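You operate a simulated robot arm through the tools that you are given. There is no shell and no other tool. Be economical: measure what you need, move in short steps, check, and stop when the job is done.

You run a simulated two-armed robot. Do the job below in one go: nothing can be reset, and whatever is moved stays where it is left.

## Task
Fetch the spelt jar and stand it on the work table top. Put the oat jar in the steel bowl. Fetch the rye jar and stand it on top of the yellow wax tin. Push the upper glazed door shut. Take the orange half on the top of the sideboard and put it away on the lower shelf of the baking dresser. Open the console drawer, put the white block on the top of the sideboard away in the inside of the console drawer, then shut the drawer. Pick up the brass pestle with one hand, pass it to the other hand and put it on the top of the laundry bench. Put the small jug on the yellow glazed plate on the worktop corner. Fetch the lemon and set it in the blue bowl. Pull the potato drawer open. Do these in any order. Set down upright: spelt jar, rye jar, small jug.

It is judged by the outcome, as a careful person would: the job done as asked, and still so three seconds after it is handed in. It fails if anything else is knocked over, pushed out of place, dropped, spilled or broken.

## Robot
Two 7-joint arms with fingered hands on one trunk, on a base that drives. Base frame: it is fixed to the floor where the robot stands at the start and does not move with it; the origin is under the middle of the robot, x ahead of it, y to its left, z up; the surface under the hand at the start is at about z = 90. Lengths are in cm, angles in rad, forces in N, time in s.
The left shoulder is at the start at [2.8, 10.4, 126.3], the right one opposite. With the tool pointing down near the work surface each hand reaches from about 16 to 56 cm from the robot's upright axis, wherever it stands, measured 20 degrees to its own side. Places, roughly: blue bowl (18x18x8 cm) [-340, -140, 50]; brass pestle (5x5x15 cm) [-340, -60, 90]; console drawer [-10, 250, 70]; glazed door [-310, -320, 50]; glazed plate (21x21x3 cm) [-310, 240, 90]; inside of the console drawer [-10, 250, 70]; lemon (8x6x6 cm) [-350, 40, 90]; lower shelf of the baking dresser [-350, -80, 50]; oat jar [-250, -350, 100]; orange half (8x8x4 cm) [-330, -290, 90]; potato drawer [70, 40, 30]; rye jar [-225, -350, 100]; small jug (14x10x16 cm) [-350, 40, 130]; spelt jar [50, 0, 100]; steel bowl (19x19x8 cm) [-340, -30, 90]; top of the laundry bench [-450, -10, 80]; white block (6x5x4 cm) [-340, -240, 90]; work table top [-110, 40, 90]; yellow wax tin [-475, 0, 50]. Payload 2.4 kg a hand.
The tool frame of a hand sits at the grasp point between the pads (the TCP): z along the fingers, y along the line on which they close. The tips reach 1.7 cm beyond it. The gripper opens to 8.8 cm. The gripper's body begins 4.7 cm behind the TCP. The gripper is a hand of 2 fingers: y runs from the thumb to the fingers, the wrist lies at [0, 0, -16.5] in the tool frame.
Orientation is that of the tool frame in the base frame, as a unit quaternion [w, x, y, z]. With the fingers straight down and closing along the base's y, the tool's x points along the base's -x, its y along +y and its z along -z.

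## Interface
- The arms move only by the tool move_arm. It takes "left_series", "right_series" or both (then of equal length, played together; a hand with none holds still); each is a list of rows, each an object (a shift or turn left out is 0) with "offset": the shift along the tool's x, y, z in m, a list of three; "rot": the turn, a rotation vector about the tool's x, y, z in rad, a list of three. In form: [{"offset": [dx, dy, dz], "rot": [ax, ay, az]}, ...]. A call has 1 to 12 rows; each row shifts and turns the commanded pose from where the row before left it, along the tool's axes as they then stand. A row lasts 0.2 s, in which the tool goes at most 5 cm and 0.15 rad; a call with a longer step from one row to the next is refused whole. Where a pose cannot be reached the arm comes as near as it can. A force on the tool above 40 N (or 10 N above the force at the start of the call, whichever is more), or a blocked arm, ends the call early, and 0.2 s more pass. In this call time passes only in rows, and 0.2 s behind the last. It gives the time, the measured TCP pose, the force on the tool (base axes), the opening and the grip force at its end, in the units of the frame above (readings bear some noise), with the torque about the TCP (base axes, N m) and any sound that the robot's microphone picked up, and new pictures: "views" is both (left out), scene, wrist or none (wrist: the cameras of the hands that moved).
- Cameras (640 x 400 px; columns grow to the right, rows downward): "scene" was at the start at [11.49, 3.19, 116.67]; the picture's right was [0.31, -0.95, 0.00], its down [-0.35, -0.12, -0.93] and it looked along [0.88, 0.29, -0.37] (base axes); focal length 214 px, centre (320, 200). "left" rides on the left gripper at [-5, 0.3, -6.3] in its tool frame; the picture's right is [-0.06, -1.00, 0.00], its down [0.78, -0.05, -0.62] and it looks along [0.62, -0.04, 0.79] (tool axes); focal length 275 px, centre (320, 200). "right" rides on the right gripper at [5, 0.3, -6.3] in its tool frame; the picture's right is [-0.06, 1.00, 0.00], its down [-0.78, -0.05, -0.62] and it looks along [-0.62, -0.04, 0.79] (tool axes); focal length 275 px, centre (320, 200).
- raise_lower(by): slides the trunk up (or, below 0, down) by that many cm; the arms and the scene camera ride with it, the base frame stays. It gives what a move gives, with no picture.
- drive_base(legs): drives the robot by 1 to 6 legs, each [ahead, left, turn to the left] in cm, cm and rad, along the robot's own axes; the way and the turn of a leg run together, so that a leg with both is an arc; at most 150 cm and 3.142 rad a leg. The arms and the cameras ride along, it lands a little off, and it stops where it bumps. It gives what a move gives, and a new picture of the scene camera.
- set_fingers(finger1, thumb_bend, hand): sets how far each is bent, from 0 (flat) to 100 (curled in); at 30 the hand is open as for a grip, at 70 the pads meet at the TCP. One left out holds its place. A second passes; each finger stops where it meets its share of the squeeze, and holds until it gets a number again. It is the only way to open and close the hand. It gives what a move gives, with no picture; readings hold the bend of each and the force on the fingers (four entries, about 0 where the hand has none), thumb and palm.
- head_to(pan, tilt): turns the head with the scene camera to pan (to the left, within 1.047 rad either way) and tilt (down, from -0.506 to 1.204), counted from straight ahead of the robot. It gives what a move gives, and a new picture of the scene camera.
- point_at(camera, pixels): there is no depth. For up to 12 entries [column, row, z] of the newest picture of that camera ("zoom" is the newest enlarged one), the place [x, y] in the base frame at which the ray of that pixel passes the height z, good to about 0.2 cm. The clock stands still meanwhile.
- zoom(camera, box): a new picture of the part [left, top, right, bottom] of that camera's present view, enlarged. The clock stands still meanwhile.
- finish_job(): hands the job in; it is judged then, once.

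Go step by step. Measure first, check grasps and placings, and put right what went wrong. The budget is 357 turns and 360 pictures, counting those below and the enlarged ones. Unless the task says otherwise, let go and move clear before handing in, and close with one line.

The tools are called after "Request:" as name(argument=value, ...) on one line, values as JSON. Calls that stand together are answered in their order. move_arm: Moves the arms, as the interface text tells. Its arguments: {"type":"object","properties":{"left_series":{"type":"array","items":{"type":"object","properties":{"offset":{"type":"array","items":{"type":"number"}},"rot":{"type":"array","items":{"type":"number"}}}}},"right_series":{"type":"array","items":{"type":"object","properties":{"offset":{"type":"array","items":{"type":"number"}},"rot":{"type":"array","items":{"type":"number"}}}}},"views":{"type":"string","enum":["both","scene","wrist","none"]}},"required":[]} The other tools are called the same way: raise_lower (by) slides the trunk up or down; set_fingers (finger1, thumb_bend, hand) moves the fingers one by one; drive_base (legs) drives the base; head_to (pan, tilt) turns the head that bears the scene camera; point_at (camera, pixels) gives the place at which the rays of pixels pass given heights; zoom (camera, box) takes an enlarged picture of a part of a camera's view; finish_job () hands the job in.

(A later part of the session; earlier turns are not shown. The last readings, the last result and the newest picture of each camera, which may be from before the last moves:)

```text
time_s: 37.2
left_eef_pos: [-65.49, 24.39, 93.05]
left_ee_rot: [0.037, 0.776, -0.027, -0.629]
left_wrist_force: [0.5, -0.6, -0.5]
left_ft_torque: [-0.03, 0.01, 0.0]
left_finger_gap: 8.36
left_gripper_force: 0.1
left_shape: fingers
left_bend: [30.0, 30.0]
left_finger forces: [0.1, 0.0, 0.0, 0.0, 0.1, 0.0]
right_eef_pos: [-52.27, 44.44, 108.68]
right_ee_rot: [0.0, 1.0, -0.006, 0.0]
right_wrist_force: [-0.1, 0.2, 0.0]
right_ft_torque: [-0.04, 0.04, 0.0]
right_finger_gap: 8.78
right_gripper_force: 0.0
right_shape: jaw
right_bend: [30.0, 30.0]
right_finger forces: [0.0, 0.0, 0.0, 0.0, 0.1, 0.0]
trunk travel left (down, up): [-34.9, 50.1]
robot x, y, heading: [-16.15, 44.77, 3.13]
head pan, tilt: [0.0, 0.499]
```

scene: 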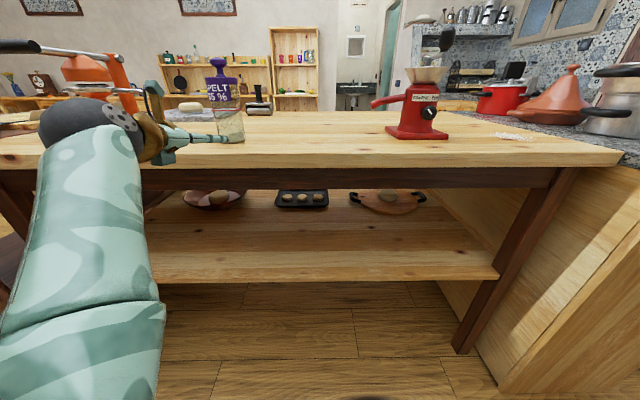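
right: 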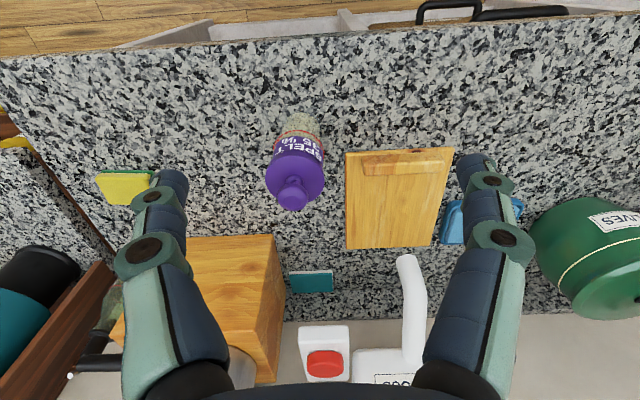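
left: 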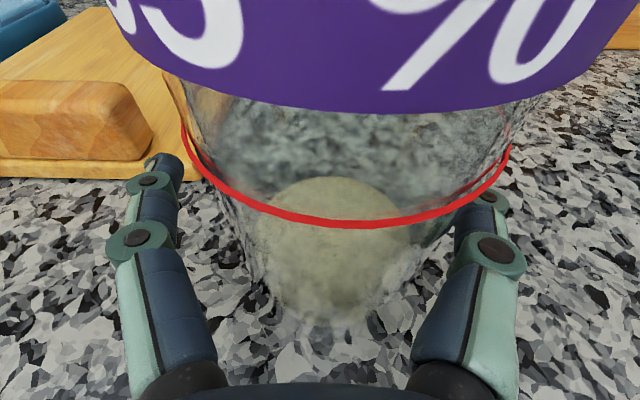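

The spelt jar stands alone on the table. Next the potato drawer: raise, turn around toward the counter and look down at the baskets.

Request:
raise_lower(by=14)

Request:
head_to(pan=0.3, tilt=0.9)

Request:
drive_base(legs=[[0, 0, 3.14], [-5, -20, 0]])

```text
time_s: 38.9
left_eef_pos: [-65.5, 24.28, 107.27]
left_ee_rot: [0.041, 0.775, -0.028, -0.63]
left_wrist_force: [-0.6, 0.5, -0.1]
left_ft_torque: [0.01, -0.01, 0.03]
left_finger_gap: 8.37
left_gripper_force: 0.0
left_shape: fingers
left_bend: [30.0, 30.0]
left_finger forces: [0.1, 0.0, 0.0, 0.0, 0.1, 0.0]
right_eef_pos: [-52.26, 44.31, 122.65]
right_ee_rot: [0.0, 1.0, -0.006, 0.0]
right_wrist_force: [0.0, -0.2, 0.0]
right_ft_torque: [0.02, 0.0, -0.02]
right_finger_gap: 8.77
right_gripper_force: 0.1
right_shape: jaw
right_bend: [30.0, 30.0]
right_finger forces: [0.0, 0.1, 0.1, 0.1, 0.0, 0.0]
trunk travel left (down, up): [-48.9, 36.1]
robot x, y, heading: [-16.71, 45.34, 3.132]
head pan, tilt: [0.0, 0.499]
```

```text
time_s: 39.8
left_eef_pos: [-65.67, 24.17, 107.12]
left_ee_rot: [0.04, 0.775, -0.028, -0.631]
left_wrist_force: [-0.2, 0.1, 0.7]
left_ft_torque: [0.0, 0.0, -0.02]
left_finger_gap: 8.36
left_gripper_force: 0.1
left_shape: fingers
left_bend: [30.0, 30.0]
left_finger forces: [0.0, 0.0, 0.1, 0.0, 0.0, 0.1]
right_eef_pos: [-52.14, 44.29, 122.72]
right_ee_rot: [0.0, 1.0, -0.006, 0.0]
right_wrist_force: [0.0, 0.1, 0.4]
right_ft_torque: [0.03, 0.0, 0.02]
right_finger_gap: 8.82
right_gripper_force: 0.1
right_shape: jaw
right_bend: [30.0, 30.0]
right_finger forces: [0.0, 0.0, 0.0, 0.1, 0.0, 0.0]
trunk travel left (down, up): [-48.9, 36.1]
robot x, y, heading: [-16.7, 45.41, 3.134]
head pan, tilt: [0.3, 0.901]
```

scene: 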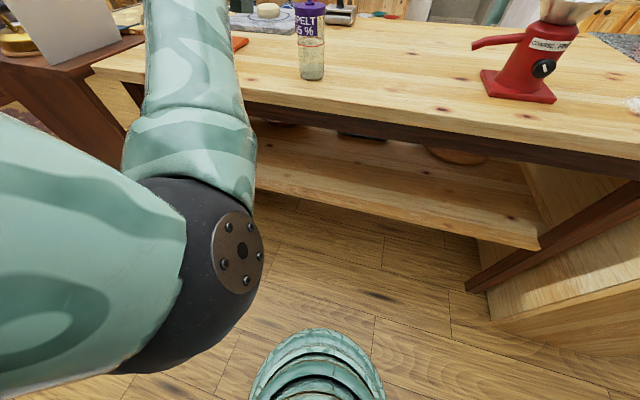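

```text
time_s: 48.6
left_eef_pos: [27.29, 44.01, 107.18]
left_ee_rot: [0.631, 0.046, 0.774, 0.026]
left_wrist_force: [0.2, 0.6, -0.7]
left_ft_torque: [-0.02, 0.01, 0.01]
left_finger_gap: 8.33
left_gripper_force: 0.0
left_shape: fingers
left_bend: [30.0, 30.0]
left_finger forces: [0.0, 0.0, 0.0, 0.1, 0.1, 0.0]
right_eef_pos: [12.92, 24.56, 122.79]
right_ee_rot: [0.0, 0.03, 1.0, 0.0]
right_wrist_force: [0.3, 0.2, -0.3]
right_ft_torque: [0.03, 0.03, 0.01]
right_finger_gap: 8.78
right_gripper_force: 0.0
right_shape: jaw
right_bend: [30.0, 30.0]
right_finger forces: [0.0, 0.0, 0.0, 0.1, 0.1, 0.0]
trunk travel left (down, up): [-48.9, 36.1]
robot x, y, heading: [-22.73, 25.33, -0.065]
head pan, tilt: [0.3, 0.901]
```

scene: 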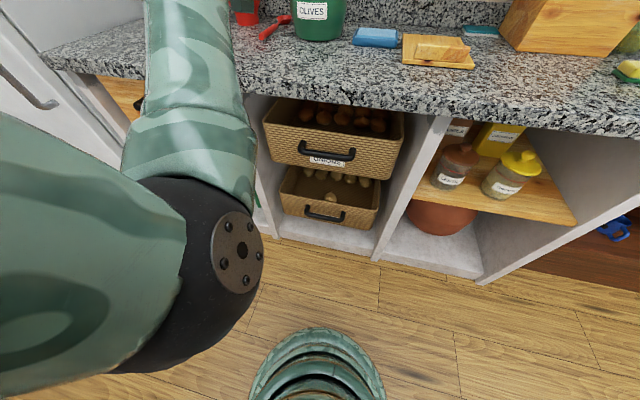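

Now both baskets are in view; lower handle bar at (325,216). Triangulate with the earlier ray, and lower the trunk.

Request:
point_at(camera="scene", pixels=[[326, 218, 30], [326, 218, 35], [305, 210, 32], [346, 214, 32], [326, 162, 60], [326, 162, 65], [310, 204, 35], [326, 228, 25]])

Request:
zoom(camera="scene", box=[250, 90, 420, 240])

```text
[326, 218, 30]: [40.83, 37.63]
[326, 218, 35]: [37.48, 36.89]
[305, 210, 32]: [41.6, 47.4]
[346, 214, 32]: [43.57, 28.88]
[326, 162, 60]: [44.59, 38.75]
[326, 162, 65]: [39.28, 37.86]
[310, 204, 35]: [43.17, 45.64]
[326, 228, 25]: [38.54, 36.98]
```

```text
2.67 times, centred on (335, 165) of scene
```

zoom: 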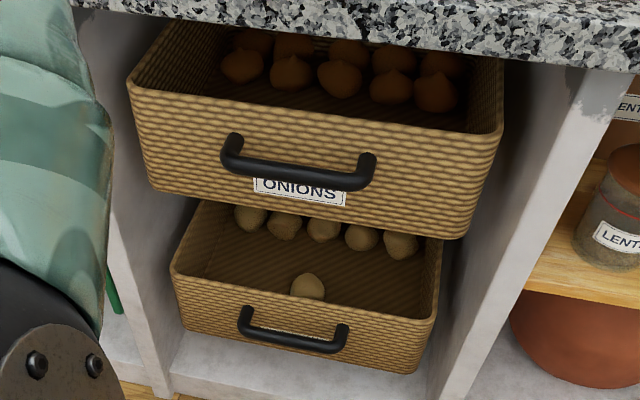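

I'll square up, back off a bit, and lower the trunk for a second viewpoint.

Request:
drive_base(legs=[[-10, 0, 0.063]])

Request:
raise_lower(by=-46)

Request:
head_to(pan=0.1, tilt=0.5)

```text
time_s: 49.8
left_eef_pos: [15.96, 47.56, 107.24]
left_ee_rot: [0.631, 0.023, 0.774, 0.046]
left_wrist_force: [0.0, -0.9, 0.8]
left_ft_torque: [0.02, 0.01, 0.02]
left_finger_gap: 8.36
left_gripper_force: 0.0
left_shape: fingers
left_bend: [30.0, 30.0]
left_finger forces: [0.0, 0.0, 0.0, 0.1, 0.0, 0.0]
right_eef_pos: [2.96, 27.11, 122.71]
right_ee_rot: [0.001, -0.001, 1.0, 0.0]
right_wrist_force: [0.0, 0.6, -0.8]
right_ft_torque: [0.02, 0.02, -0.02]
right_finger_gap: 8.79
right_gripper_force: 0.0
right_shape: jaw
right_bend: [30.0, 30.0]
right_finger forces: [0.0, 0.0, 0.1, 0.1, 0.1, 0.0]
trunk travel left (down, up): [-48.9, 36.1]
robot x, y, heading: [-32.49, 26.06, 0.004]
head pan, tilt: [0.3, 0.901]
```

scene: 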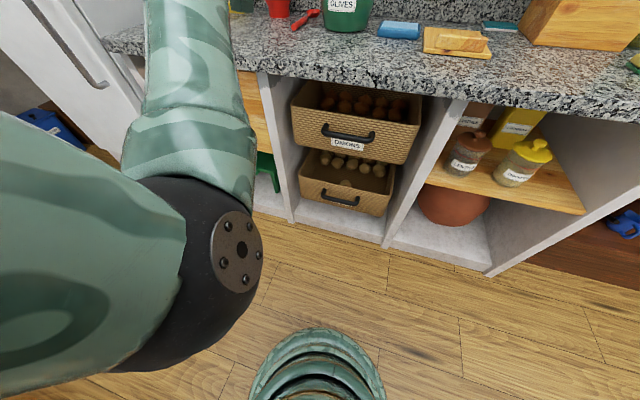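

```text
refused: -46 is not a number from -40 to 40
```

```text
time_s: 50.6
left_eef_pos: [15.99, 47.67, 107.28]
left_ee_rot: [0.63, 0.024, 0.775, 0.046]
left_wrist_force: [0.1, 0.4, 0.1]
left_ft_torque: [0.02, -0.02, 0.0]
left_finger_gap: 8.34
left_gripper_force: 0.0
left_shape: fingers
left_bend: [30.0, 30.0]
left_finger forces: [0.0, 0.0, 0.1, 0.0, 0.0, 0.0]
right_eef_pos: [3.05, 27.14, 122.73]
right_ee_rot: [0.0, -0.001, 1.0, 0.0]
right_wrist_force: [0.3, 0.8, 0.2]
right_ft_torque: [0.0, 0.02, -0.04]
right_finger_gap: 8.77
right_gripper_force: 0.0
right_shape: jaw
right_bend: [30.0, 30.0]
right_finger forces: [0.1, 0.1, 0.0, 0.1, 0.0, 0.0]
trunk travel left (down, up): [-48.9, 36.1]
robot x, y, heading: [-33.16, 25.73, -0.003]
head pan, tilt: [0.099, 0.499]
```

scene: 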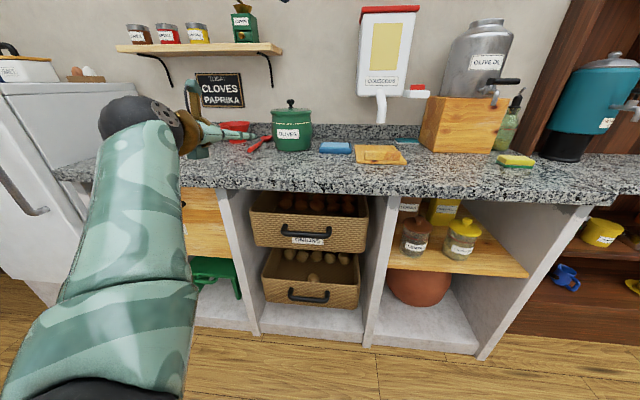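

Request:
point_at(camera="scene", pixels=[[308, 298, 30], [308, 298, 35], [290, 291, 33], [327, 293, 33], [309, 240, 60], [309, 240, 65]])

Request:
raise_lower(by=-40)

Request:
zoom(camera="scene", box=[120, 0, 440, 400])

```text
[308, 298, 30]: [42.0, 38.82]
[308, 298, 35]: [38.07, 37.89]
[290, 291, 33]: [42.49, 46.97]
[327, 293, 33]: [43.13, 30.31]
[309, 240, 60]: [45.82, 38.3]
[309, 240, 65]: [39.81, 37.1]
```

```text
time_s: 54.5
left_eef_pos: [16.03, 47.4, 67.13]
left_ee_rot: [0.629, 0.023, 0.775, 0.046]
left_wrist_force: [-0.7, -1.0, -1.4]
left_ft_torque: [-0.01, -0.01, -0.04]
left_finger_gap: 8.35
left_gripper_force: 0.0
left_shape: fingers
left_bend: [30.0, 30.0]
left_finger forces: [0.1, 0.1, 0.0, 0.1, 0.1, 0.0]
right_eef_pos: [2.91, 27.02, 82.72]
right_ee_rot: [0.001, -0.003, 1.0, 0.0]
right_wrist_force: [0.5, -0.5, -0.1]
right_ft_torque: [0.01, -0.02, 0.0]
right_finger_gap: 8.79
right_gripper_force: 0.1
right_shape: jaw
right_bend: [30.0, 30.0]
right_finger forces: [0.0, 0.0, 0.0, 0.0, 0.0, 0.0]
trunk travel left (down, up): [-8.9, 76.1]
robot x, y, heading: [-32.66, 25.96, 0.001]
head pan, tilt: [0.099, 0.499]
```

```text
1.00 times, centred on (280, 200) of scene (not enlarged: the box is as wide or as high as the picture)
```

zoom: 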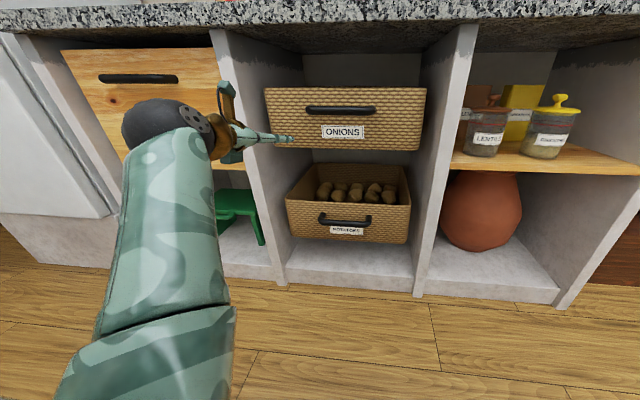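

Request:
point_at(camera="scene", pixels=[[345, 223, 30], [345, 223, 35], [322, 220, 33], [369, 220, 33], [341, 110, 60], [341, 110, 65], [346, 243, 25]])

Request:
zoom(camera="scene", box=[270, 150, 430, 260])

```text
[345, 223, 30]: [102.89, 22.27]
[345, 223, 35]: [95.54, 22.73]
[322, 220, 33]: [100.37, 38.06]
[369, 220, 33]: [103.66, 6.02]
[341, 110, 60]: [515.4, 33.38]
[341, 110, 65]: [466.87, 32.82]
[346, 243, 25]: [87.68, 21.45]
```

```text
3.64 times, centred on (350, 205) of scene
```

zoom: 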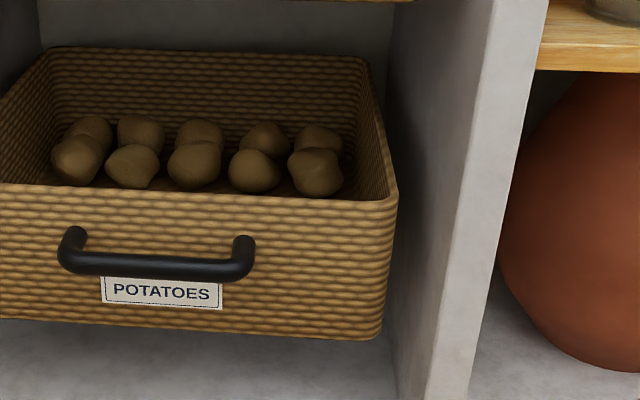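

Request:
point_at(camera="zoom", pixels=[[157, 267, 30], [157, 267, 35], [72, 262, 33], [240, 268, 33], [290, 195, 38], [290, 195, 35], [380, 340, 20]])

```text
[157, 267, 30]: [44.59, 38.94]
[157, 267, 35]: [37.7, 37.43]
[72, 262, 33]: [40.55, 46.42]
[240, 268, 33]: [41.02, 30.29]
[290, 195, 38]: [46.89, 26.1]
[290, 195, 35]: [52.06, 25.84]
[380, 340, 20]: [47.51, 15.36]
```

Rays cross at the bar: about [38.5,38.0,34.4], bar along y 30–46. Lower further and roll the left hand 90° so it closes vertically.

Request:
raise_lower(by=-8.5)

Request:
move_arm(left_series=[{"rot": [0, 0, 0.143]}, {"rot": [0, 0, 0.143]}, {"rot": [0, 0, 0.143]}, {"rot": [0, 0, 0.143]}, {"rot": [0, 0, 0.143]}, {"rot": [0, 0, 0.143]}, {"rot": [0, 0, 0.143]}, {"rot": [0, 0, 0.143]}, {"rot": [0, 0, 0.143]}, {"rot": [0, 0, 0.143]}, {"rot": [0, 0, 0.143]}], views="both")

```text
time_s: 55.9
left_eef_pos: [15.12, 47.08, 66.1]
left_ee_rot: [0.661, 0.023, 0.748, 0.052]
left_wrist_force: [0.2, 0.2, 0.4]
left_ft_torque: [0.01, 0.05, 0.0]
left_finger_gap: 8.36
left_gripper_force: 0.0
left_shape: fingers
left_bend: [30.0, 30.0]
left_finger forces: [0.0, 0.0, 0.1, 0.0, 0.0, 0.1]
right_eef_pos: [0.79, 26.41, 79.73]
right_ee_rot: [0.032, -0.002, 0.999, 0.005]
right_wrist_force: [0.5, 0.1, 0.8]
right_ft_torque: [-0.01, 0.03, 0.01]
right_finger_gap: 8.78
right_gripper_force: 0.1
right_shape: jaw
right_bend: [30.0, 30.0]
right_finger forces: [0.1, 0.0, 0.0, 0.0, 0.0, 0.1]
trunk travel left (down, up): [-3.5, 81.5]
robot x, y, heading: [-32.24, 25.75, 0.0]
head pan, tilt: [0.099, 0.499]
stopped: the arm was blocked; the commanded pose is now the measured one
```

```text
time_s: 56.8
left_eef_pos: [16.21, 44.86, 67.03]
left_ee_rot: [0.661, 0.136, 0.724, 0.147]
left_wrist_force: [0.3, 0.3, 0.1]
left_ft_torque: [0.0, 0.0, -0.01]
left_finger_gap: 8.37
left_gripper_force: 0.1
left_shape: fingers
left_bend: [30.0, 30.0]
left_finger forces: [0.0, 0.0, 0.0, 0.0, 0.0, 0.0]
right_eef_pos: [1.23, 26.58, 79.66]
right_ee_rot: [0.028, -0.002, 1.0, 0.004]
right_wrist_force: [0.3, -0.5, 0.1]
right_ft_torque: [0.0, 0.02, -0.04]
right_finger_gap: 8.78
right_gripper_force: 0.0
right_shape: jaw
right_bend: [30.0, 30.0]
right_finger forces: [0.1, 0.1, 0.0, 0.1, 0.0, 0.0]
trunk travel left (down, up): [-3.5, 81.5]
robot x, y, heading: [-32.65, 25.57, 0.003]
head pan, tilt: [0.099, 0.499]
stopped in row 4 (left hand): the arm was blocked; the commanded pose is now the measured one
```

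scene: 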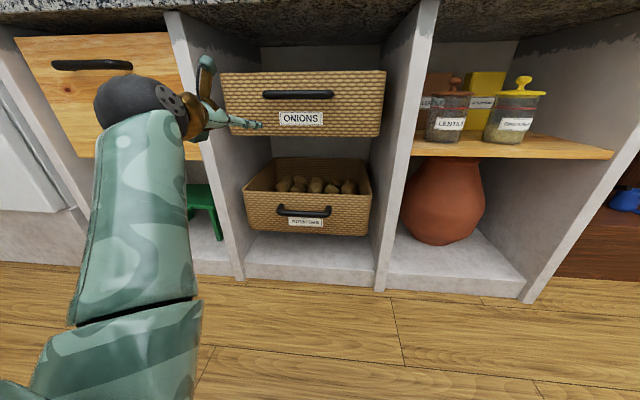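
left: 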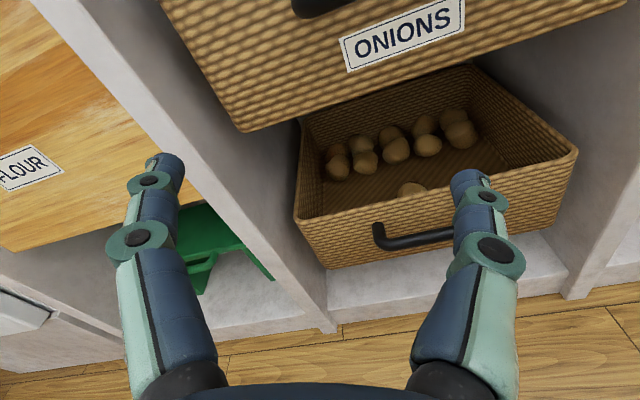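

Trunk lowering was blocked by the arms near the base (elbow low). I'll raise a bit and turn the hand toward the vertical grip pose there.

Request:
raise_lower(by=14)

Request:
move_arm(left_series=[{"rot": [0.033, 0.0172, 0.1294]}, {"rot": [0.033, 0.0172, 0.1294]}, {"rot": [0.033, 0.0172, 0.1294]}, {"rot": [0.033, 0.0172, 0.1294]}, {"rot": [0.033, 0.0172, 0.1294]}, {"rot": [0.033, 0.0172, 0.1294]}, {"rot": [0.033, 0.0172, 0.1294]}, {"rot": [0.033, 0.0172, 0.1294]}, {"rot": [0.033, 0.0172, 0.1294]}], views="both")

```text
time_s: 58.5
left_eef_pos: [16.88, 45.29, 79.44]
left_ee_rot: [0.655, 0.137, 0.729, 0.142]
left_wrist_force: [-1.1, -0.6, -0.5]
left_ft_torque: [0.02, 0.01, 0.02]
left_finger_gap: 8.35
left_gripper_force: 0.1
left_shape: fingers
left_bend: [30.0, 30.0]
left_finger forces: [0.1, 0.1, 0.0, 0.1, 0.0, 0.0]
right_eef_pos: [2.21, 27.19, 92.22]
right_ee_rot: [0.02, -0.002, 1.0, 0.001]
right_wrist_force: [-0.9, 0.3, 0.3]
right_ft_torque: [0.02, -0.02, -0.01]
right_finger_gap: 8.8
right_gripper_force: 0.1
right_shape: jaw
right_bend: [30.0, 30.0]
right_finger forces: [0.0, 0.0, 0.0, 0.0, 0.0, 0.0]
trunk travel left (down, up): [-17.5, 67.5]
robot x, y, heading: [-32.56, 25.71, 0.003]
head pan, tilt: [0.099, 0.499]
```

```text
time_s: 60.5
left_eef_pos: [16.89, 45.28, 79.52]
left_ee_rot: [0.388, 0.592, 0.592, 0.384]
left_wrist_force: [0.6, 0.5, 0.5]
left_ft_torque: [0.02, 0.01, 0.03]
left_finger_gap: 8.34
left_gripper_force: 0.1
left_shape: fingers
left_bend: [30.0, 30.0]
left_finger forces: [0.0, 0.0, 0.1, 0.0, 0.0, 0.1]
right_eef_pos: [2.21, 27.13, 92.24]
right_ee_rot: [0.019, -0.002, 1.0, 0.0]
right_wrist_force: [-0.2, 0.7, 0.4]
right_ft_torque: [0.02, 0.02, 0.0]
right_finger_gap: 8.81
right_gripper_force: 0.1
right_shape: jaw
right_bend: [30.0, 30.0]
right_finger forces: [0.0, 0.0, 0.0, 0.0, 0.0, 0.1]
trunk travel left (down, up): [-17.5, 67.5]
robot x, y, heading: [-32.47, 25.94, 0.005]
head pan, tilt: [0.099, 0.499]
```

scene: 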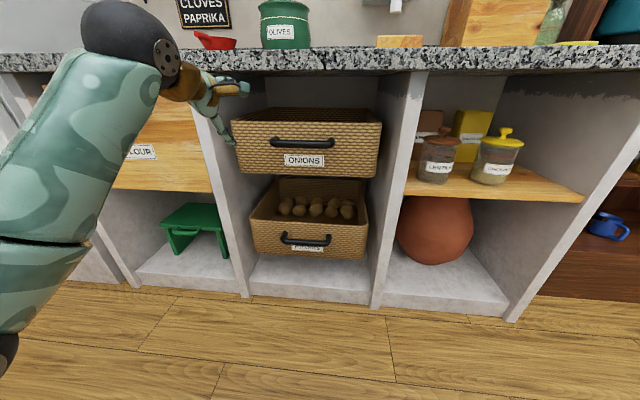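
left: 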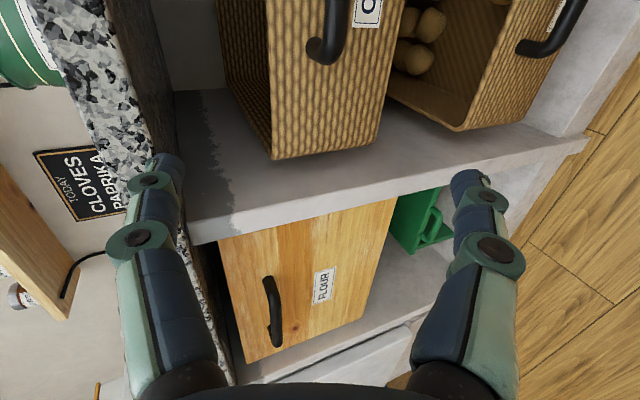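

Hand is now rolled with elbow up and out. Lower the trunk again.

Request:
raise_lower(by=-12)

Request:
move_arm(left_series=[{"offset": [-0.004, -0.0276, 0.0117]}, {"offset": [-0.004, -0.0276, 0.0117]}, {"offset": [-0.004, -0.0276, 0.0117]}, {"offset": [-0.004, -0.0276, 0.0117]}, {"offset": [-0.004, -0.0276, 0.0117]}, {"offset": [-0.004, -0.0276, 0.0117]}, {"offset": [-0.004, -0.0276, 0.0117]}, {"offset": [-0.004, -0.0276, 0.0117]}, {"offset": [-0.004, -0.0276, 0.0117]}], views="both")

```text
time_s: 62.0
left_eef_pos: [16.87, 45.39, 67.65]
left_ee_rot: [0.389, 0.591, 0.593, 0.385]
left_wrist_force: [-0.2, -0.2, 0.4]
left_ft_torque: [0.0, -0.01, 0.0]
left_finger_gap: 8.36
left_gripper_force: 0.0
left_shape: fingers
left_bend: [30.0, 30.0]
left_finger forces: [0.0, 0.1, 0.1, 0.0, 0.0, 0.0]
right_eef_pos: [2.12, 27.04, 80.3]
right_ee_rot: [0.02, -0.002, 1.0, 0.001]
right_wrist_force: [-0.9, -0.8, 0.5]
right_ft_torque: [-0.04, 0.01, 0.07]
right_finger_gap: 8.8
right_gripper_force: 0.0
right_shape: jaw
right_bend: [30.0, 30.0]
right_finger forces: [0.0, 0.0, 0.0, 0.0, 0.1, 0.1]
trunk travel left (down, up): [-5.5, 79.5]
robot x, y, heading: [-32.78, 25.41, -0.0]
head pan, tilt: [0.099, 0.499]
```

```text
time_s: 64.0
left_eef_pos: [16.36, 41.49, 40.47]
left_ee_rot: [0.39, 0.592, 0.593, 0.383]
left_wrist_force: [-0.3, 0.6, 0.6]
left_ft_torque: [-0.01, 0.01, -0.01]
left_finger_gap: 8.39
left_gripper_force: 0.1
left_shape: fingers
left_bend: [30.0, 30.0]
left_finger forces: [0.0, 0.0, 0.1, 0.1, 0.0, 0.0]
right_eef_pos: [2.22, 27.18, 80.29]
right_ee_rot: [0.02, -0.001, 1.0, 0.0]
right_wrist_force: [-0.3, -0.4, -0.2]
right_ft_torque: [-0.02, 0.0, 0.01]
right_finger_gap: 8.78
right_gripper_force: 0.0
right_shape: jaw
right_bend: [30.0, 30.0]
right_finger forces: [0.1, 0.0, 0.1, 0.0, 0.0, 0.0]
trunk travel left (down, up): [-5.5, 79.5]
robot x, y, heading: [-32.45, 25.51, 0.004]
head pan, tilt: [0.099, 0.499]
```

scene: 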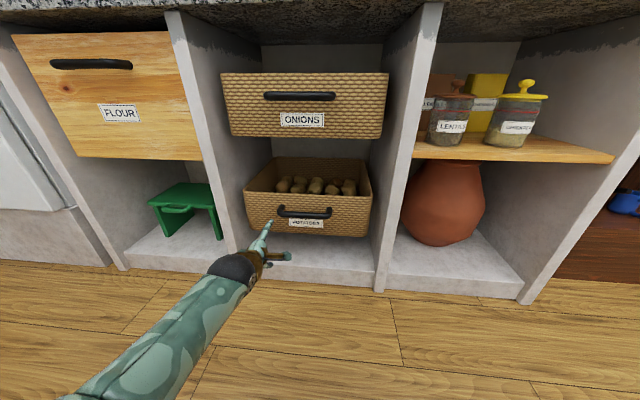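
left: 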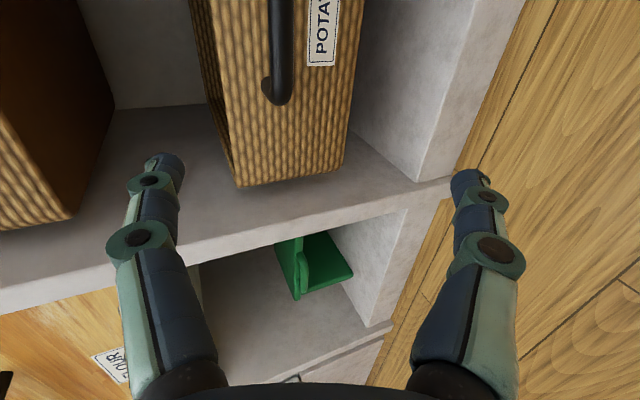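

Pose fits. Lower the hand to bar height, narrow the fingers a bit and drive most of the way in.

Request:
move_arm(left_series=[{"offset": [-0.0175, -0.0276, 0.0117]}, {"offset": [-0.0175, -0.0276, 0.0117]}], views="none")

Request:
set_fingers(hand="left", finger1=42, thumb_bend=42)

Request:
drive_base(legs=[[15, 0, 0]])

Request:
zoom(camera="left", box=[0, 0, 640, 400])

```text
time_s: 64.5
left_eef_pos: [16.29, 37.66, 34.28]
left_ee_rot: [0.39, 0.591, 0.593, 0.382]
left_wrist_force: [-0.1, 0.4, -0.4]
left_ft_torque: [0.0, -0.01, -0.02]
left_finger_gap: 8.35
left_gripper_force: 0.1
left_shape: fingers
left_bend: [30.0, 30.0]
left_finger forces: [0.0, 0.0, 0.0, 0.0, 0.1, 0.1]
right_eef_pos: [2.16, 27.11, 80.33]
right_ee_rot: [0.019, -0.001, 1.0, 0.001]
right_wrist_force: [-1.1, -0.3, -0.2]
right_ft_torque: [-0.04, 0.01, 0.01]
right_finger_gap: 8.78
right_gripper_force: 0.0
right_shape: jaw
right_bend: [30.0, 30.0]
right_finger forces: [0.0, 0.0, 0.0, 0.0, 0.0, 0.1]
trunk travel left (down, up): [-5.5, 79.5]
robot x, y, heading: [-32.37, 25.65, 0.001]
head pan, tilt: [0.099, 0.499]
```

```text
time_s: 65.5
left_eef_pos: [16.41, 38.01, 34.55]
left_ee_rot: [0.389, 0.591, 0.593, 0.384]
left_wrist_force: [-0.1, 0.4, -0.6]
left_ft_torque: [-0.01, 0.03, 0.02]
left_finger_gap: 5.78
left_gripper_force: 0.0
left_shape: fingers
left_bend: [42.0, 42.0]
left_finger forces: [0.0, 0.1, 0.0, 0.0, 0.1, 0.0]
right_eef_pos: [2.2, 26.99, 80.4]
right_ee_rot: [0.019, -0.002, 1.0, -0.001]
right_wrist_force: [0.4, 0.0, 1.0]
right_ft_torque: [-0.01, -0.01, 0.0]
right_finger_gap: 8.79
right_gripper_force: 0.1
right_shape: jaw
right_bend: [30.0, 30.0]
right_finger forces: [0.1, 0.0, 0.0, 0.0, 0.0, 0.1]
trunk travel left (down, up): [-5.5, 79.5]
robot x, y, heading: [-32.49, 25.78, 0.001]
head pan, tilt: [0.099, 0.499]
```

```text
time_s: 66.9
left_eef_pos: [31.35, 38.0, 34.43]
left_ee_rot: [0.389, 0.591, 0.594, 0.384]
left_wrist_force: [-0.1, 0.8, 0.1]
left_ft_torque: [0.01, -0.02, -0.01]
left_finger_gap: 5.77
left_gripper_force: 0.1
left_shape: fingers
left_bend: [42.0, 42.0]
left_finger forces: [0.0, 0.0, 0.0, 0.1, 0.0, 0.0]
right_eef_pos: [17.11, 27.25, 80.23]
right_ee_rot: [0.018, -0.002, 1.0, 0.0]
right_wrist_force: [-0.7, 0.0, -0.3]
right_ft_torque: [-0.02, 0.0, 0.02]
right_finger_gap: 8.78
right_gripper_force: 0.1
right_shape: jaw
right_bend: [30.0, 30.0]
right_finger forces: [0.0, 0.1, 0.0, 0.0, 0.0, 0.0]
trunk travel left (down, up): [-5.5, 79.5]
robot x, y, heading: [-17.53, 25.65, 0.003]
head pan, tilt: [0.099, 0.499]
```

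scene: 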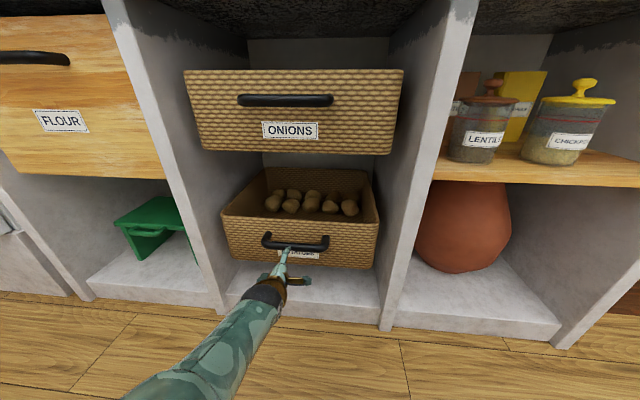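

```text
1.00 times, centred on (320, 200) of left (not enlarged: the box is as wide or as high as the picture)
```

zoom: 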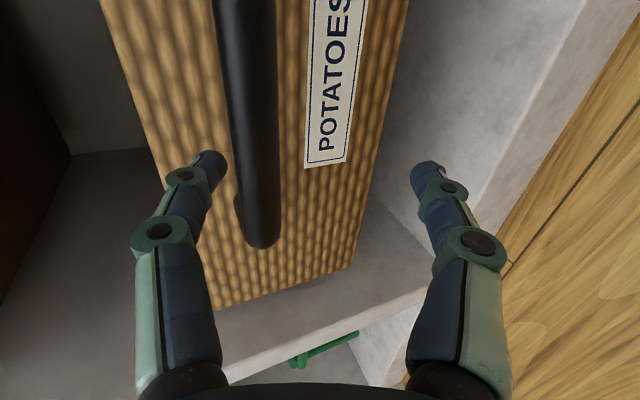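

The bar is seen left (= above) of centre at col ~250. Check its position using this picture.

Request:
point_at(camera="zoom", pixels=[[250, 100, 34.4], [250, 100, 35.4], [258, 180, 34.4], [258, 180, 35.4], [235, 0, 34.4]])

```text
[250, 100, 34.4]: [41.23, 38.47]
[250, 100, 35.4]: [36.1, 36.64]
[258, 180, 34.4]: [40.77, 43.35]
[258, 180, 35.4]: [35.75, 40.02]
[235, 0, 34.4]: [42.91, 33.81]
```

Bar at z≈34.9. Raise 0.4, drive 6.3 ahead and close.

Request:
raise_lower(by=0.5)

Request:
drive_base(legs=[[6.3, 0, 0]])

Request:
zoom(camera="left", box=[0, 0, 640, 400])

```text
time_s: 67.5
left_eef_pos: [31.51, 38.09, 34.93]
left_ee_rot: [0.388, 0.591, 0.593, 0.384]
left_wrist_force: [0.7, -0.3, -0.2]
left_ft_torque: [0.0, -0.01, -0.01]
left_finger_gap: 5.78
left_gripper_force: 0.1
left_shape: fingers
left_bend: [42.0, 42.0]
left_finger forces: [0.0, 0.0, 0.0, 0.0, 0.0, 0.0]
right_eef_pos: [17.14, 27.04, 80.82]
right_ee_rot: [0.019, -0.002, 1.0, 0.0]
right_wrist_force: [-0.7, 0.7, -0.5]
right_ft_torque: [-0.01, -0.03, 0.01]
right_finger_gap: 8.8
right_gripper_force: 0.0
right_shape: jaw
right_bend: [30.0, 30.0]
right_finger forces: [0.0, 0.0, 0.0, 0.1, 0.0, 0.1]
trunk travel left (down, up): [-6.0, 79.0]
robot x, y, heading: [-17.49, 25.58, -0.0]
head pan, tilt: [0.099, 0.499]
```

```text
time_s: 68.4
left_eef_pos: [37.77, 37.99, 34.97]
left_ee_rot: [0.39, 0.591, 0.593, 0.384]
left_wrist_force: [0.1, 0.0, 0.5]
left_ft_torque: [-0.02, -0.04, 0.01]
left_finger_gap: 5.78
left_gripper_force: 0.0
left_shape: fingers
left_bend: [42.0, 42.0]
left_finger forces: [0.1, 0.0, 0.1, 0.0, 0.1, 0.1]
right_eef_pos: [23.37, 27.31, 80.79]
right_ee_rot: [0.019, -0.002, 1.0, 0.0]
right_wrist_force: [-0.6, 0.1, -0.1]
right_ft_torque: [0.0, 0.02, -0.02]
right_finger_gap: 8.81
right_gripper_force: 0.1
right_shape: jaw
right_bend: [30.0, 30.0]
right_finger forces: [0.0, 0.0, 0.1, 0.0, 0.0, 0.1]
trunk travel left (down, up): [-6.0, 79.0]
robot x, y, heading: [-11.3, 25.68, 0.002]
head pan, tilt: [0.099, 0.499]
```

scene: 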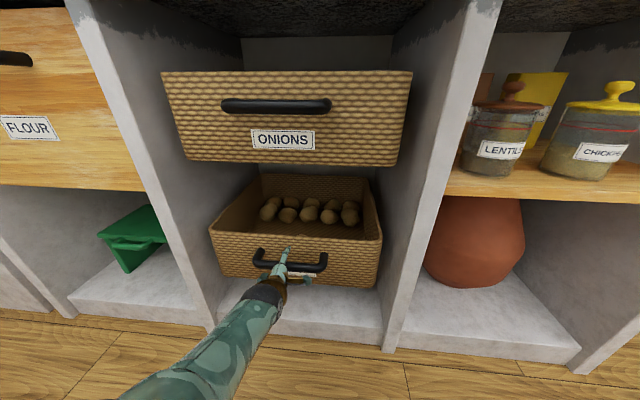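

```text
1.00 times, centred on (320, 200) of left (not enlarged: the box is as wide or as high as the picture)
```

zoom: 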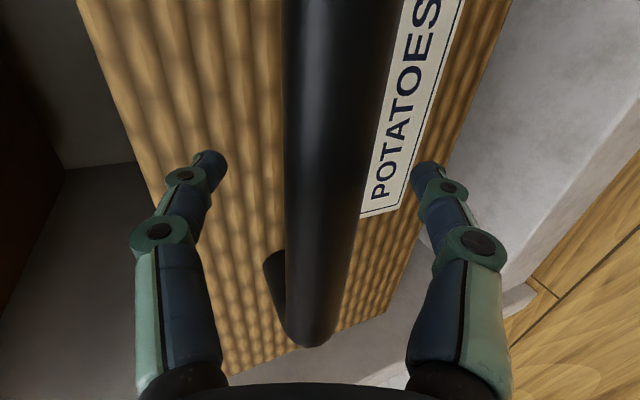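

The bar is centred between the fingers; close and check grip.

Request:
set_fingers(hand="left", finger1=70, thumb_bend=70)

Request:
drive_base(legs=[[-12, 0, 0]])

```text
time_s: 69.4
left_eef_pos: [37.62, 37.98, 35.01]
left_ee_rot: [0.389, 0.592, 0.593, 0.384]
left_wrist_force: [-0.5, 0.0, -2.4]
left_ft_torque: [-0.01, 0.02, -0.02]
left_finger_gap: 0.13
left_gripper_force: 2.2
left_shape: fingers
left_bend: [69.0, 68.0]
left_finger forces: [0.4, 0.0, 0.0, 0.0, 3.3, 0.0]
right_eef_pos: [23.51, 27.12, 80.78]
right_ee_rot: [0.019, -0.002, 1.0, 0.0]
right_wrist_force: [0.1, -0.5, -1.0]
right_ft_torque: [-0.02, 0.0, -0.01]
right_finger_gap: 8.8
right_gripper_force: 0.0
right_shape: jaw
right_bend: [30.0, 30.0]
right_finger forces: [0.1, 0.0, 0.1, 0.0, 0.1, 0.0]
trunk travel left (down, up): [-6.0, 79.0]
robot x, y, heading: [-11.7, 26.1, 0.005]
head pan, tilt: [0.099, 0.499]
```

```text
time_s: 70.7
left_eef_pos: [25.67, 38.07, 35.02]
left_ee_rot: [0.388, 0.592, 0.593, 0.384]
left_wrist_force: [-0.6, 0.4, -2.6]
left_ft_torque: [0.03, 0.02, 0.0]
left_finger_gap: 0.34
left_gripper_force: 1.6
left_shape: fingers
left_bend: [67.0, 68.0]
left_finger forces: [1.1, 0.0, 0.0, 0.0, 2.9, 0.1]
right_eef_pos: [11.49, 27.18, 80.84]
right_ee_rot: [0.019, -0.002, 1.0, 0.0]
right_wrist_force: [0.9, 0.4, -1.1]
right_ft_torque: [-0.02, 0.0, 0.01]
right_finger_gap: 8.82
right_gripper_force: 0.0
right_shape: jaw
right_bend: [30.0, 30.0]
right_finger forces: [0.0, 0.1, 0.0, 0.1, 0.1, 0.0]
trunk travel left (down, up): [-6.0, 79.0]
robot x, y, heading: [-23.07, 25.79, 0.002]
head pan, tilt: [0.099, 0.499]
```

scene: 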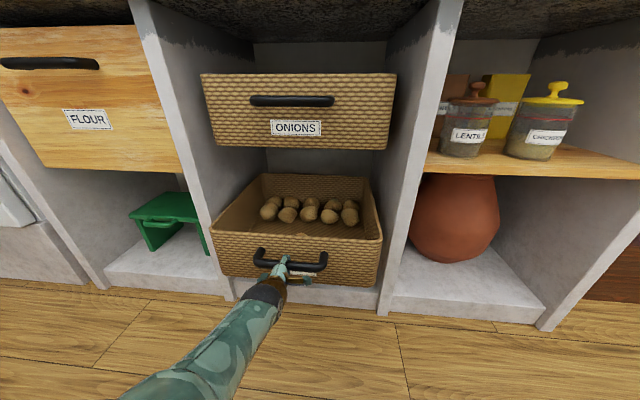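

It's hooked and the basket has come out 12 cm. Pull further.

Request:
drive_base(legs=[[-12, 0, 0]])

```text
time_s: 71.9
left_eef_pos: [13.69, 37.81, 35.06]
left_ee_rot: [0.389, 0.591, 0.594, 0.383]
left_wrist_force: [-0.4, -0.7, -1.5]
left_ft_torque: [0.0, 0.04, 0.0]
left_finger_gap: 0.34
left_gripper_force: 1.9
left_shape: fingers
left_bend: [67.0, 68.0]
left_finger forces: [1.2, 0.1, 0.1, 0.1, 2.8, 0.0]
right_eef_pos: [-0.43, 27.08, 80.86]
right_ee_rot: [0.019, -0.003, 1.0, 0.0]
right_wrist_force: [-0.3, 0.6, -0.1]
right_ft_torque: [0.0, 0.02, 0.0]
right_finger_gap: 8.78
right_gripper_force: 0.1
right_shape: jaw
right_bend: [30.0, 30.0]
right_finger forces: [0.1, 0.0, 0.1, 0.0, 0.0, 0.1]
trunk travel left (down, up): [-6.0, 79.0]
robot x, y, heading: [-35.44, 25.69, 0.001]
head pan, tilt: [0.099, 0.499]
```

scene: 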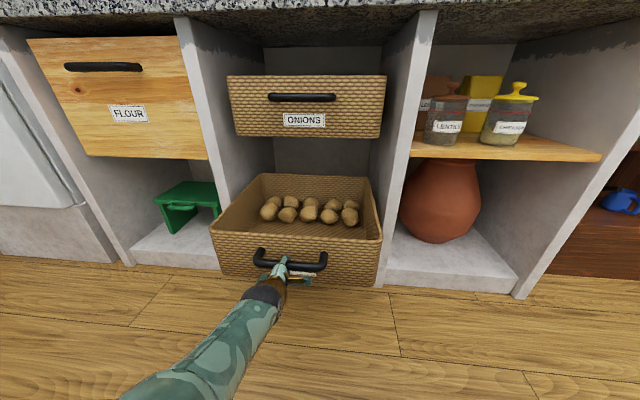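

24 cm out with no stop yet; pull a bit more to find the end.

Request:
drive_base(legs=[[-6, 0, 0]])

```text
time_s: 72.9
left_eef_pos: [7.64, 37.9, 34.9]
left_ee_rot: [0.389, 0.591, 0.593, 0.384]
left_wrist_force: [-0.4, 0.2, -1.2]
left_ft_torque: [0.01, 0.01, 0.01]
left_finger_gap: 0.34
left_gripper_force: 1.8
left_shape: fingers
left_bend: [67.0, 68.0]
left_finger forces: [1.2, 0.0, 0.0, 0.1, 2.7, 0.2]
right_eef_pos: [-6.39, 27.05, 80.78]
right_ee_rot: [0.019, -0.003, 1.0, 0.0]
right_wrist_force: [-1.0, -0.1, 0.3]
right_ft_torque: [0.0, -0.02, 0.01]
right_finger_gap: 8.83
right_gripper_force: 0.0
right_shape: jaw
right_bend: [30.0, 30.0]
right_finger forces: [0.0, 0.1, 0.1, 0.1, 0.0, 0.1]
trunk travel left (down, up): [-6.0, 79.0]
robot x, y, heading: [-41.0, 25.34, 0.006]
head pan, tilt: [0.099, 0.499]
```

scene: 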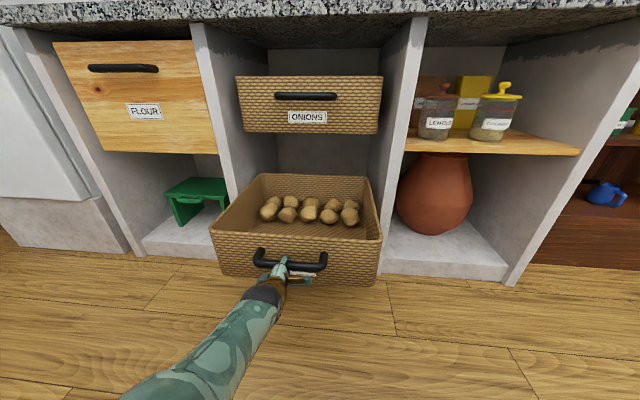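

30 cm out, plenty. Open the fingers and back off.

Request:
set_fingers(hand="left", finger1=38, thumb_bend=38)

Request:
drive_base(legs=[[-6, 0, 0]])

```text
time_s: 73.9
left_eef_pos: [7.69, 37.96, 34.99]
left_ee_rot: [0.389, 0.592, 0.593, 0.384]
left_wrist_force: [-1.0, 0.0, 0.8]
left_ft_torque: [-0.03, 0.01, -0.01]
left_finger_gap: 6.58
left_gripper_force: 0.1
left_shape: fingers
left_bend: [38.0, 38.0]
left_finger forces: [0.1, 0.0, 0.0, 0.0, 0.1, 0.0]
right_eef_pos: [-6.51, 27.19, 80.92]
right_ee_rot: [0.02, -0.003, 1.0, 0.0]
right_wrist_force: [-0.6, 0.0, -0.1]
right_ft_torque: [0.01, -0.02, 0.0]
right_finger_gap: 8.78
right_gripper_force: 0.1
right_shape: jaw
right_bend: [30.0, 30.0]
right_finger forces: [0.0, 0.1, 0.1, 0.1, 0.0, 0.1]
trunk travel left (down, up): [-6.0, 79.0]
robot x, y, heading: [-41.26, 25.52, 0.001]
head pan, tilt: [0.099, 0.499]
```

```text
time_s: 74.9
left_eef_pos: [1.56, 37.99, 34.89]
left_ee_rot: [0.389, 0.591, 0.593, 0.384]
left_wrist_force: [0.3, 0.3, 0.1]
left_ft_torque: [0.01, 0.01, -0.04]
left_finger_gap: 6.6
left_gripper_force: 0.1
left_shape: fingers
left_bend: [38.0, 38.0]
left_finger forces: [0.0, 0.0, 0.0, 0.0, 0.1, 0.0]
right_eef_pos: [-12.44, 27.06, 80.79]
right_ee_rot: [0.018, -0.001, 1.0, 0.0]
right_wrist_force: [0.4, 0.1, -0.5]
right_ft_torque: [0.01, 0.0, -0.01]
right_finger_gap: 8.8
right_gripper_force: 0.1
right_shape: jaw
right_bend: [30.0, 30.0]
right_finger forces: [0.0, 0.0, 0.0, 0.0, 0.0, 0.1]
trunk travel left (down, up): [-6.0, 79.0]
robot x, y, heading: [-47.43, 25.54, 0.006]
head pan, tilt: [0.099, 0.499]
```

scene: 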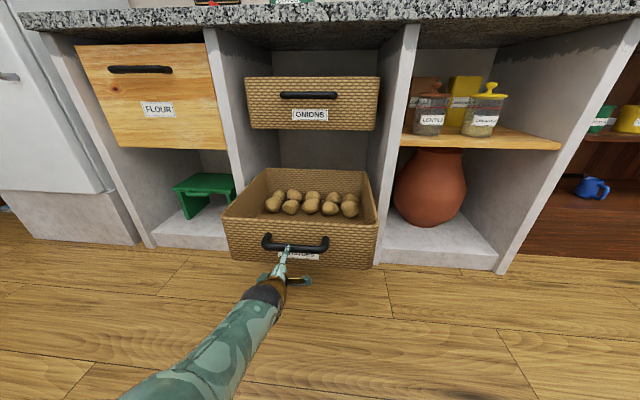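

Drawer open and hand clear. Raise the trunk, pull back the arm upward, and turn toward −y to see the route to the jars at [-240,-350].

Request:
raise_lower(by=40)

Request:
drive_base(legs=[[0, 0, -1.57]])

Request:
head_to(pan=-0.2, tilt=0.3)

```text
time_s: 78.7
left_eef_pos: [1.57, 37.97, 74.96]
left_ee_rot: [0.389, 0.592, 0.593, 0.384]
left_wrist_force: [0.5, 0.6, -0.2]
left_ft_torque: [0.01, 0.0, 0.03]
left_finger_gap: 6.58
left_gripper_force: 0.0
left_shape: fingers
left_bend: [38.0, 38.0]
left_finger forces: [0.0, 0.1, 0.0, 0.0, 0.1, 0.0]
right_eef_pos: [-12.47, 26.92, 120.94]
right_ee_rot: [0.019, -0.003, 1.0, 0.0]
right_wrist_force: [-0.1, 0.3, 1.1]
right_ft_torque: [0.02, 0.0, -0.02]
right_finger_gap: 8.8
right_gripper_force: 0.0
right_shape: jaw
right_bend: [30.0, 30.0]
right_finger forces: [0.1, 0.0, 0.1, 0.0, 0.0, 0.1]
trunk travel left (down, up): [-46.0, 39.0]
robot x, y, heading: [-46.98, 25.69, 0.003]
head pan, tilt: [0.099, 0.499]
```

```text
time_s: 82.9
left_eef_pos: [-35.49, -23.46, 74.88]
left_ee_rot: [0.546, 0.837, -0.002, -0.006]
left_wrist_force: [-0.8, 0.3, 0.3]
left_ft_torque: [-0.02, 0.02, 0.0]
left_finger_gap: 6.58
left_gripper_force: 0.1
left_shape: fingers
left_bend: [38.0, 38.0]
left_finger forces: [0.0, 0.0, 0.0, 0.0, 0.1, 0.0]
right_eef_pos: [-46.3, -9.24, 120.82]
right_ee_rot: [0.014, 0.709, 0.705, -0.014]
right_wrist_force: [0.2, 1.0, 0.2]
right_ft_torque: [0.02, -0.01, -0.01]
right_finger_gap: 8.78
right_gripper_force: 0.1
right_shape: jaw
right_bend: [30.0, 30.0]
right_finger forces: [0.1, 0.0, 0.1, 0.0, 0.0, 0.0]
trunk travel left (down, up): [-46.0, 39.0]
robot x, y, heading: [-47.33, 25.35, -1.579]
head pan, tilt: [0.099, 0.499]
```

scene: 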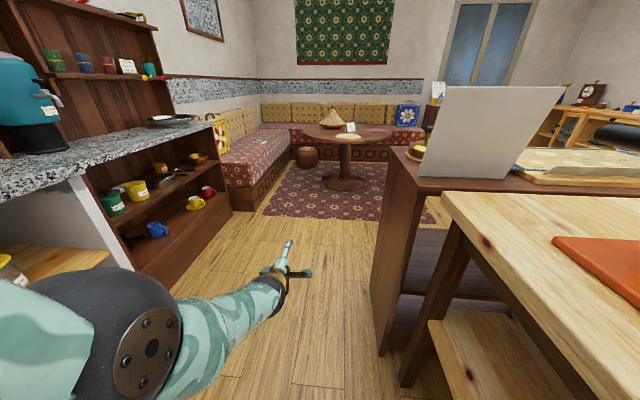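

```text
time_s: 83.7
left_eef_pos: [-35.55, -23.56, 74.94]
left_ee_rot: [0.546, 0.838, -0.003, -0.006]
left_wrist_force: [0.3, -0.7, -0.4]
left_ft_torque: [0.0, 0.02, 0.0]
left_finger_gap: 6.57
left_gripper_force: 0.1
left_shape: fingers
left_bend: [38.0, 38.0]
left_finger forces: [0.1, 0.0, 0.0, 0.0, 0.2, 0.1]
right_eef_pos: [-46.32, -9.22, 120.85]
right_ee_rot: [0.014, 0.709, 0.705, -0.014]
right_wrist_force: [-0.4, 0.0, 0.4]
right_ft_torque: [0.0, 0.0, 0.0]
right_finger_gap: 8.79
right_gripper_force: 0.0
right_shape: jaw
right_bend: [30.0, 30.0]
right_finger forces: [0.1, 0.0, 0.0, 0.0, 0.0, 0.0]
trunk travel left (down, up): [-46.0, 39.0]
robot x, y, heading: [-47.18, 25.47, -1.579]
head pan, tilt: [-0.201, 0.3]
```

scene: 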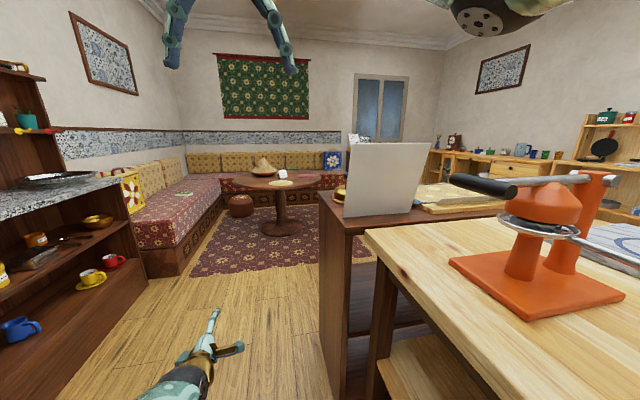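

Measure floor landmarks: rug, round table, cabinet, sofa.

Request:
point_at(camera="scene", pixels=[[280, 235, 0], [210, 225, 0], [192, 275, 0], [345, 150, 90], [335, 225, 90], [175, 275, 0], [265, 182, 75], [320, 195, 90], [243, 215, 0], [330, 200, 90], [515, 208, 90]])

Request:
head_to(pan=-0.9, tilt=0.3)

```text
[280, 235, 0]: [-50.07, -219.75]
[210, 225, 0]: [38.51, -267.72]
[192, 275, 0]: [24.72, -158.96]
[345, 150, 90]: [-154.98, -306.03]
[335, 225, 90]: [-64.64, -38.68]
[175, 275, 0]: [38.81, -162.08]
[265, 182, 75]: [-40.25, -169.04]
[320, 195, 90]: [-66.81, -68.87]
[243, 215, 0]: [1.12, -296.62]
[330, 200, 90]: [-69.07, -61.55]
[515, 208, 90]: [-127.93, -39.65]
```

```text
time_s: 84.8
left_eef_pos: [-35.44, -23.54, 75.0]
left_ee_rot: [0.546, 0.838, -0.003, -0.006]
left_wrist_force: [-0.5, 0.5, 0.1]
left_ft_torque: [0.01, 0.04, 0.03]
left_finger_gap: 6.58
left_gripper_force: 0.0
left_shape: fingers
left_bend: [38.0, 38.0]
left_finger forces: [0.1, 0.0, 0.1, 0.1, 0.1, 0.0]
right_eef_pos: [-46.22, -9.34, 120.79]
right_ee_rot: [0.013, 0.709, 0.705, -0.014]
right_wrist_force: [-0.5, 0.2, 0.4]
right_ft_torque: [-0.01, 0.03, 0.01]
right_finger_gap: 8.8
right_gripper_force: 0.0
right_shape: jaw
right_bend: [30.0, 30.0]
right_finger forces: [0.1, 0.1, 0.1, 0.1, 0.0, 0.0]
trunk travel left (down, up): [-46.0, 39.0]
robot x, y, heading: [-47.28, 25.58, -1.574]
head pan, tilt: [-0.901, 0.3]
```

scene: 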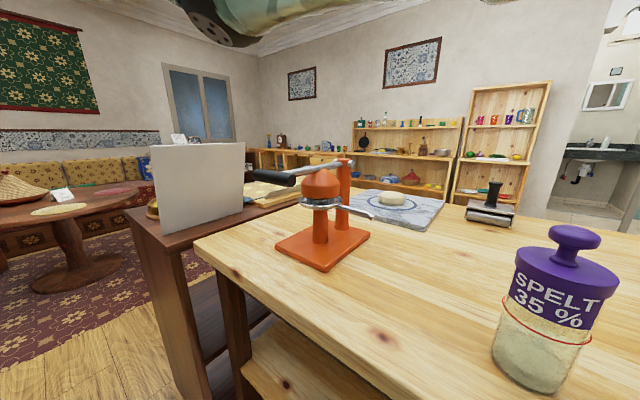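

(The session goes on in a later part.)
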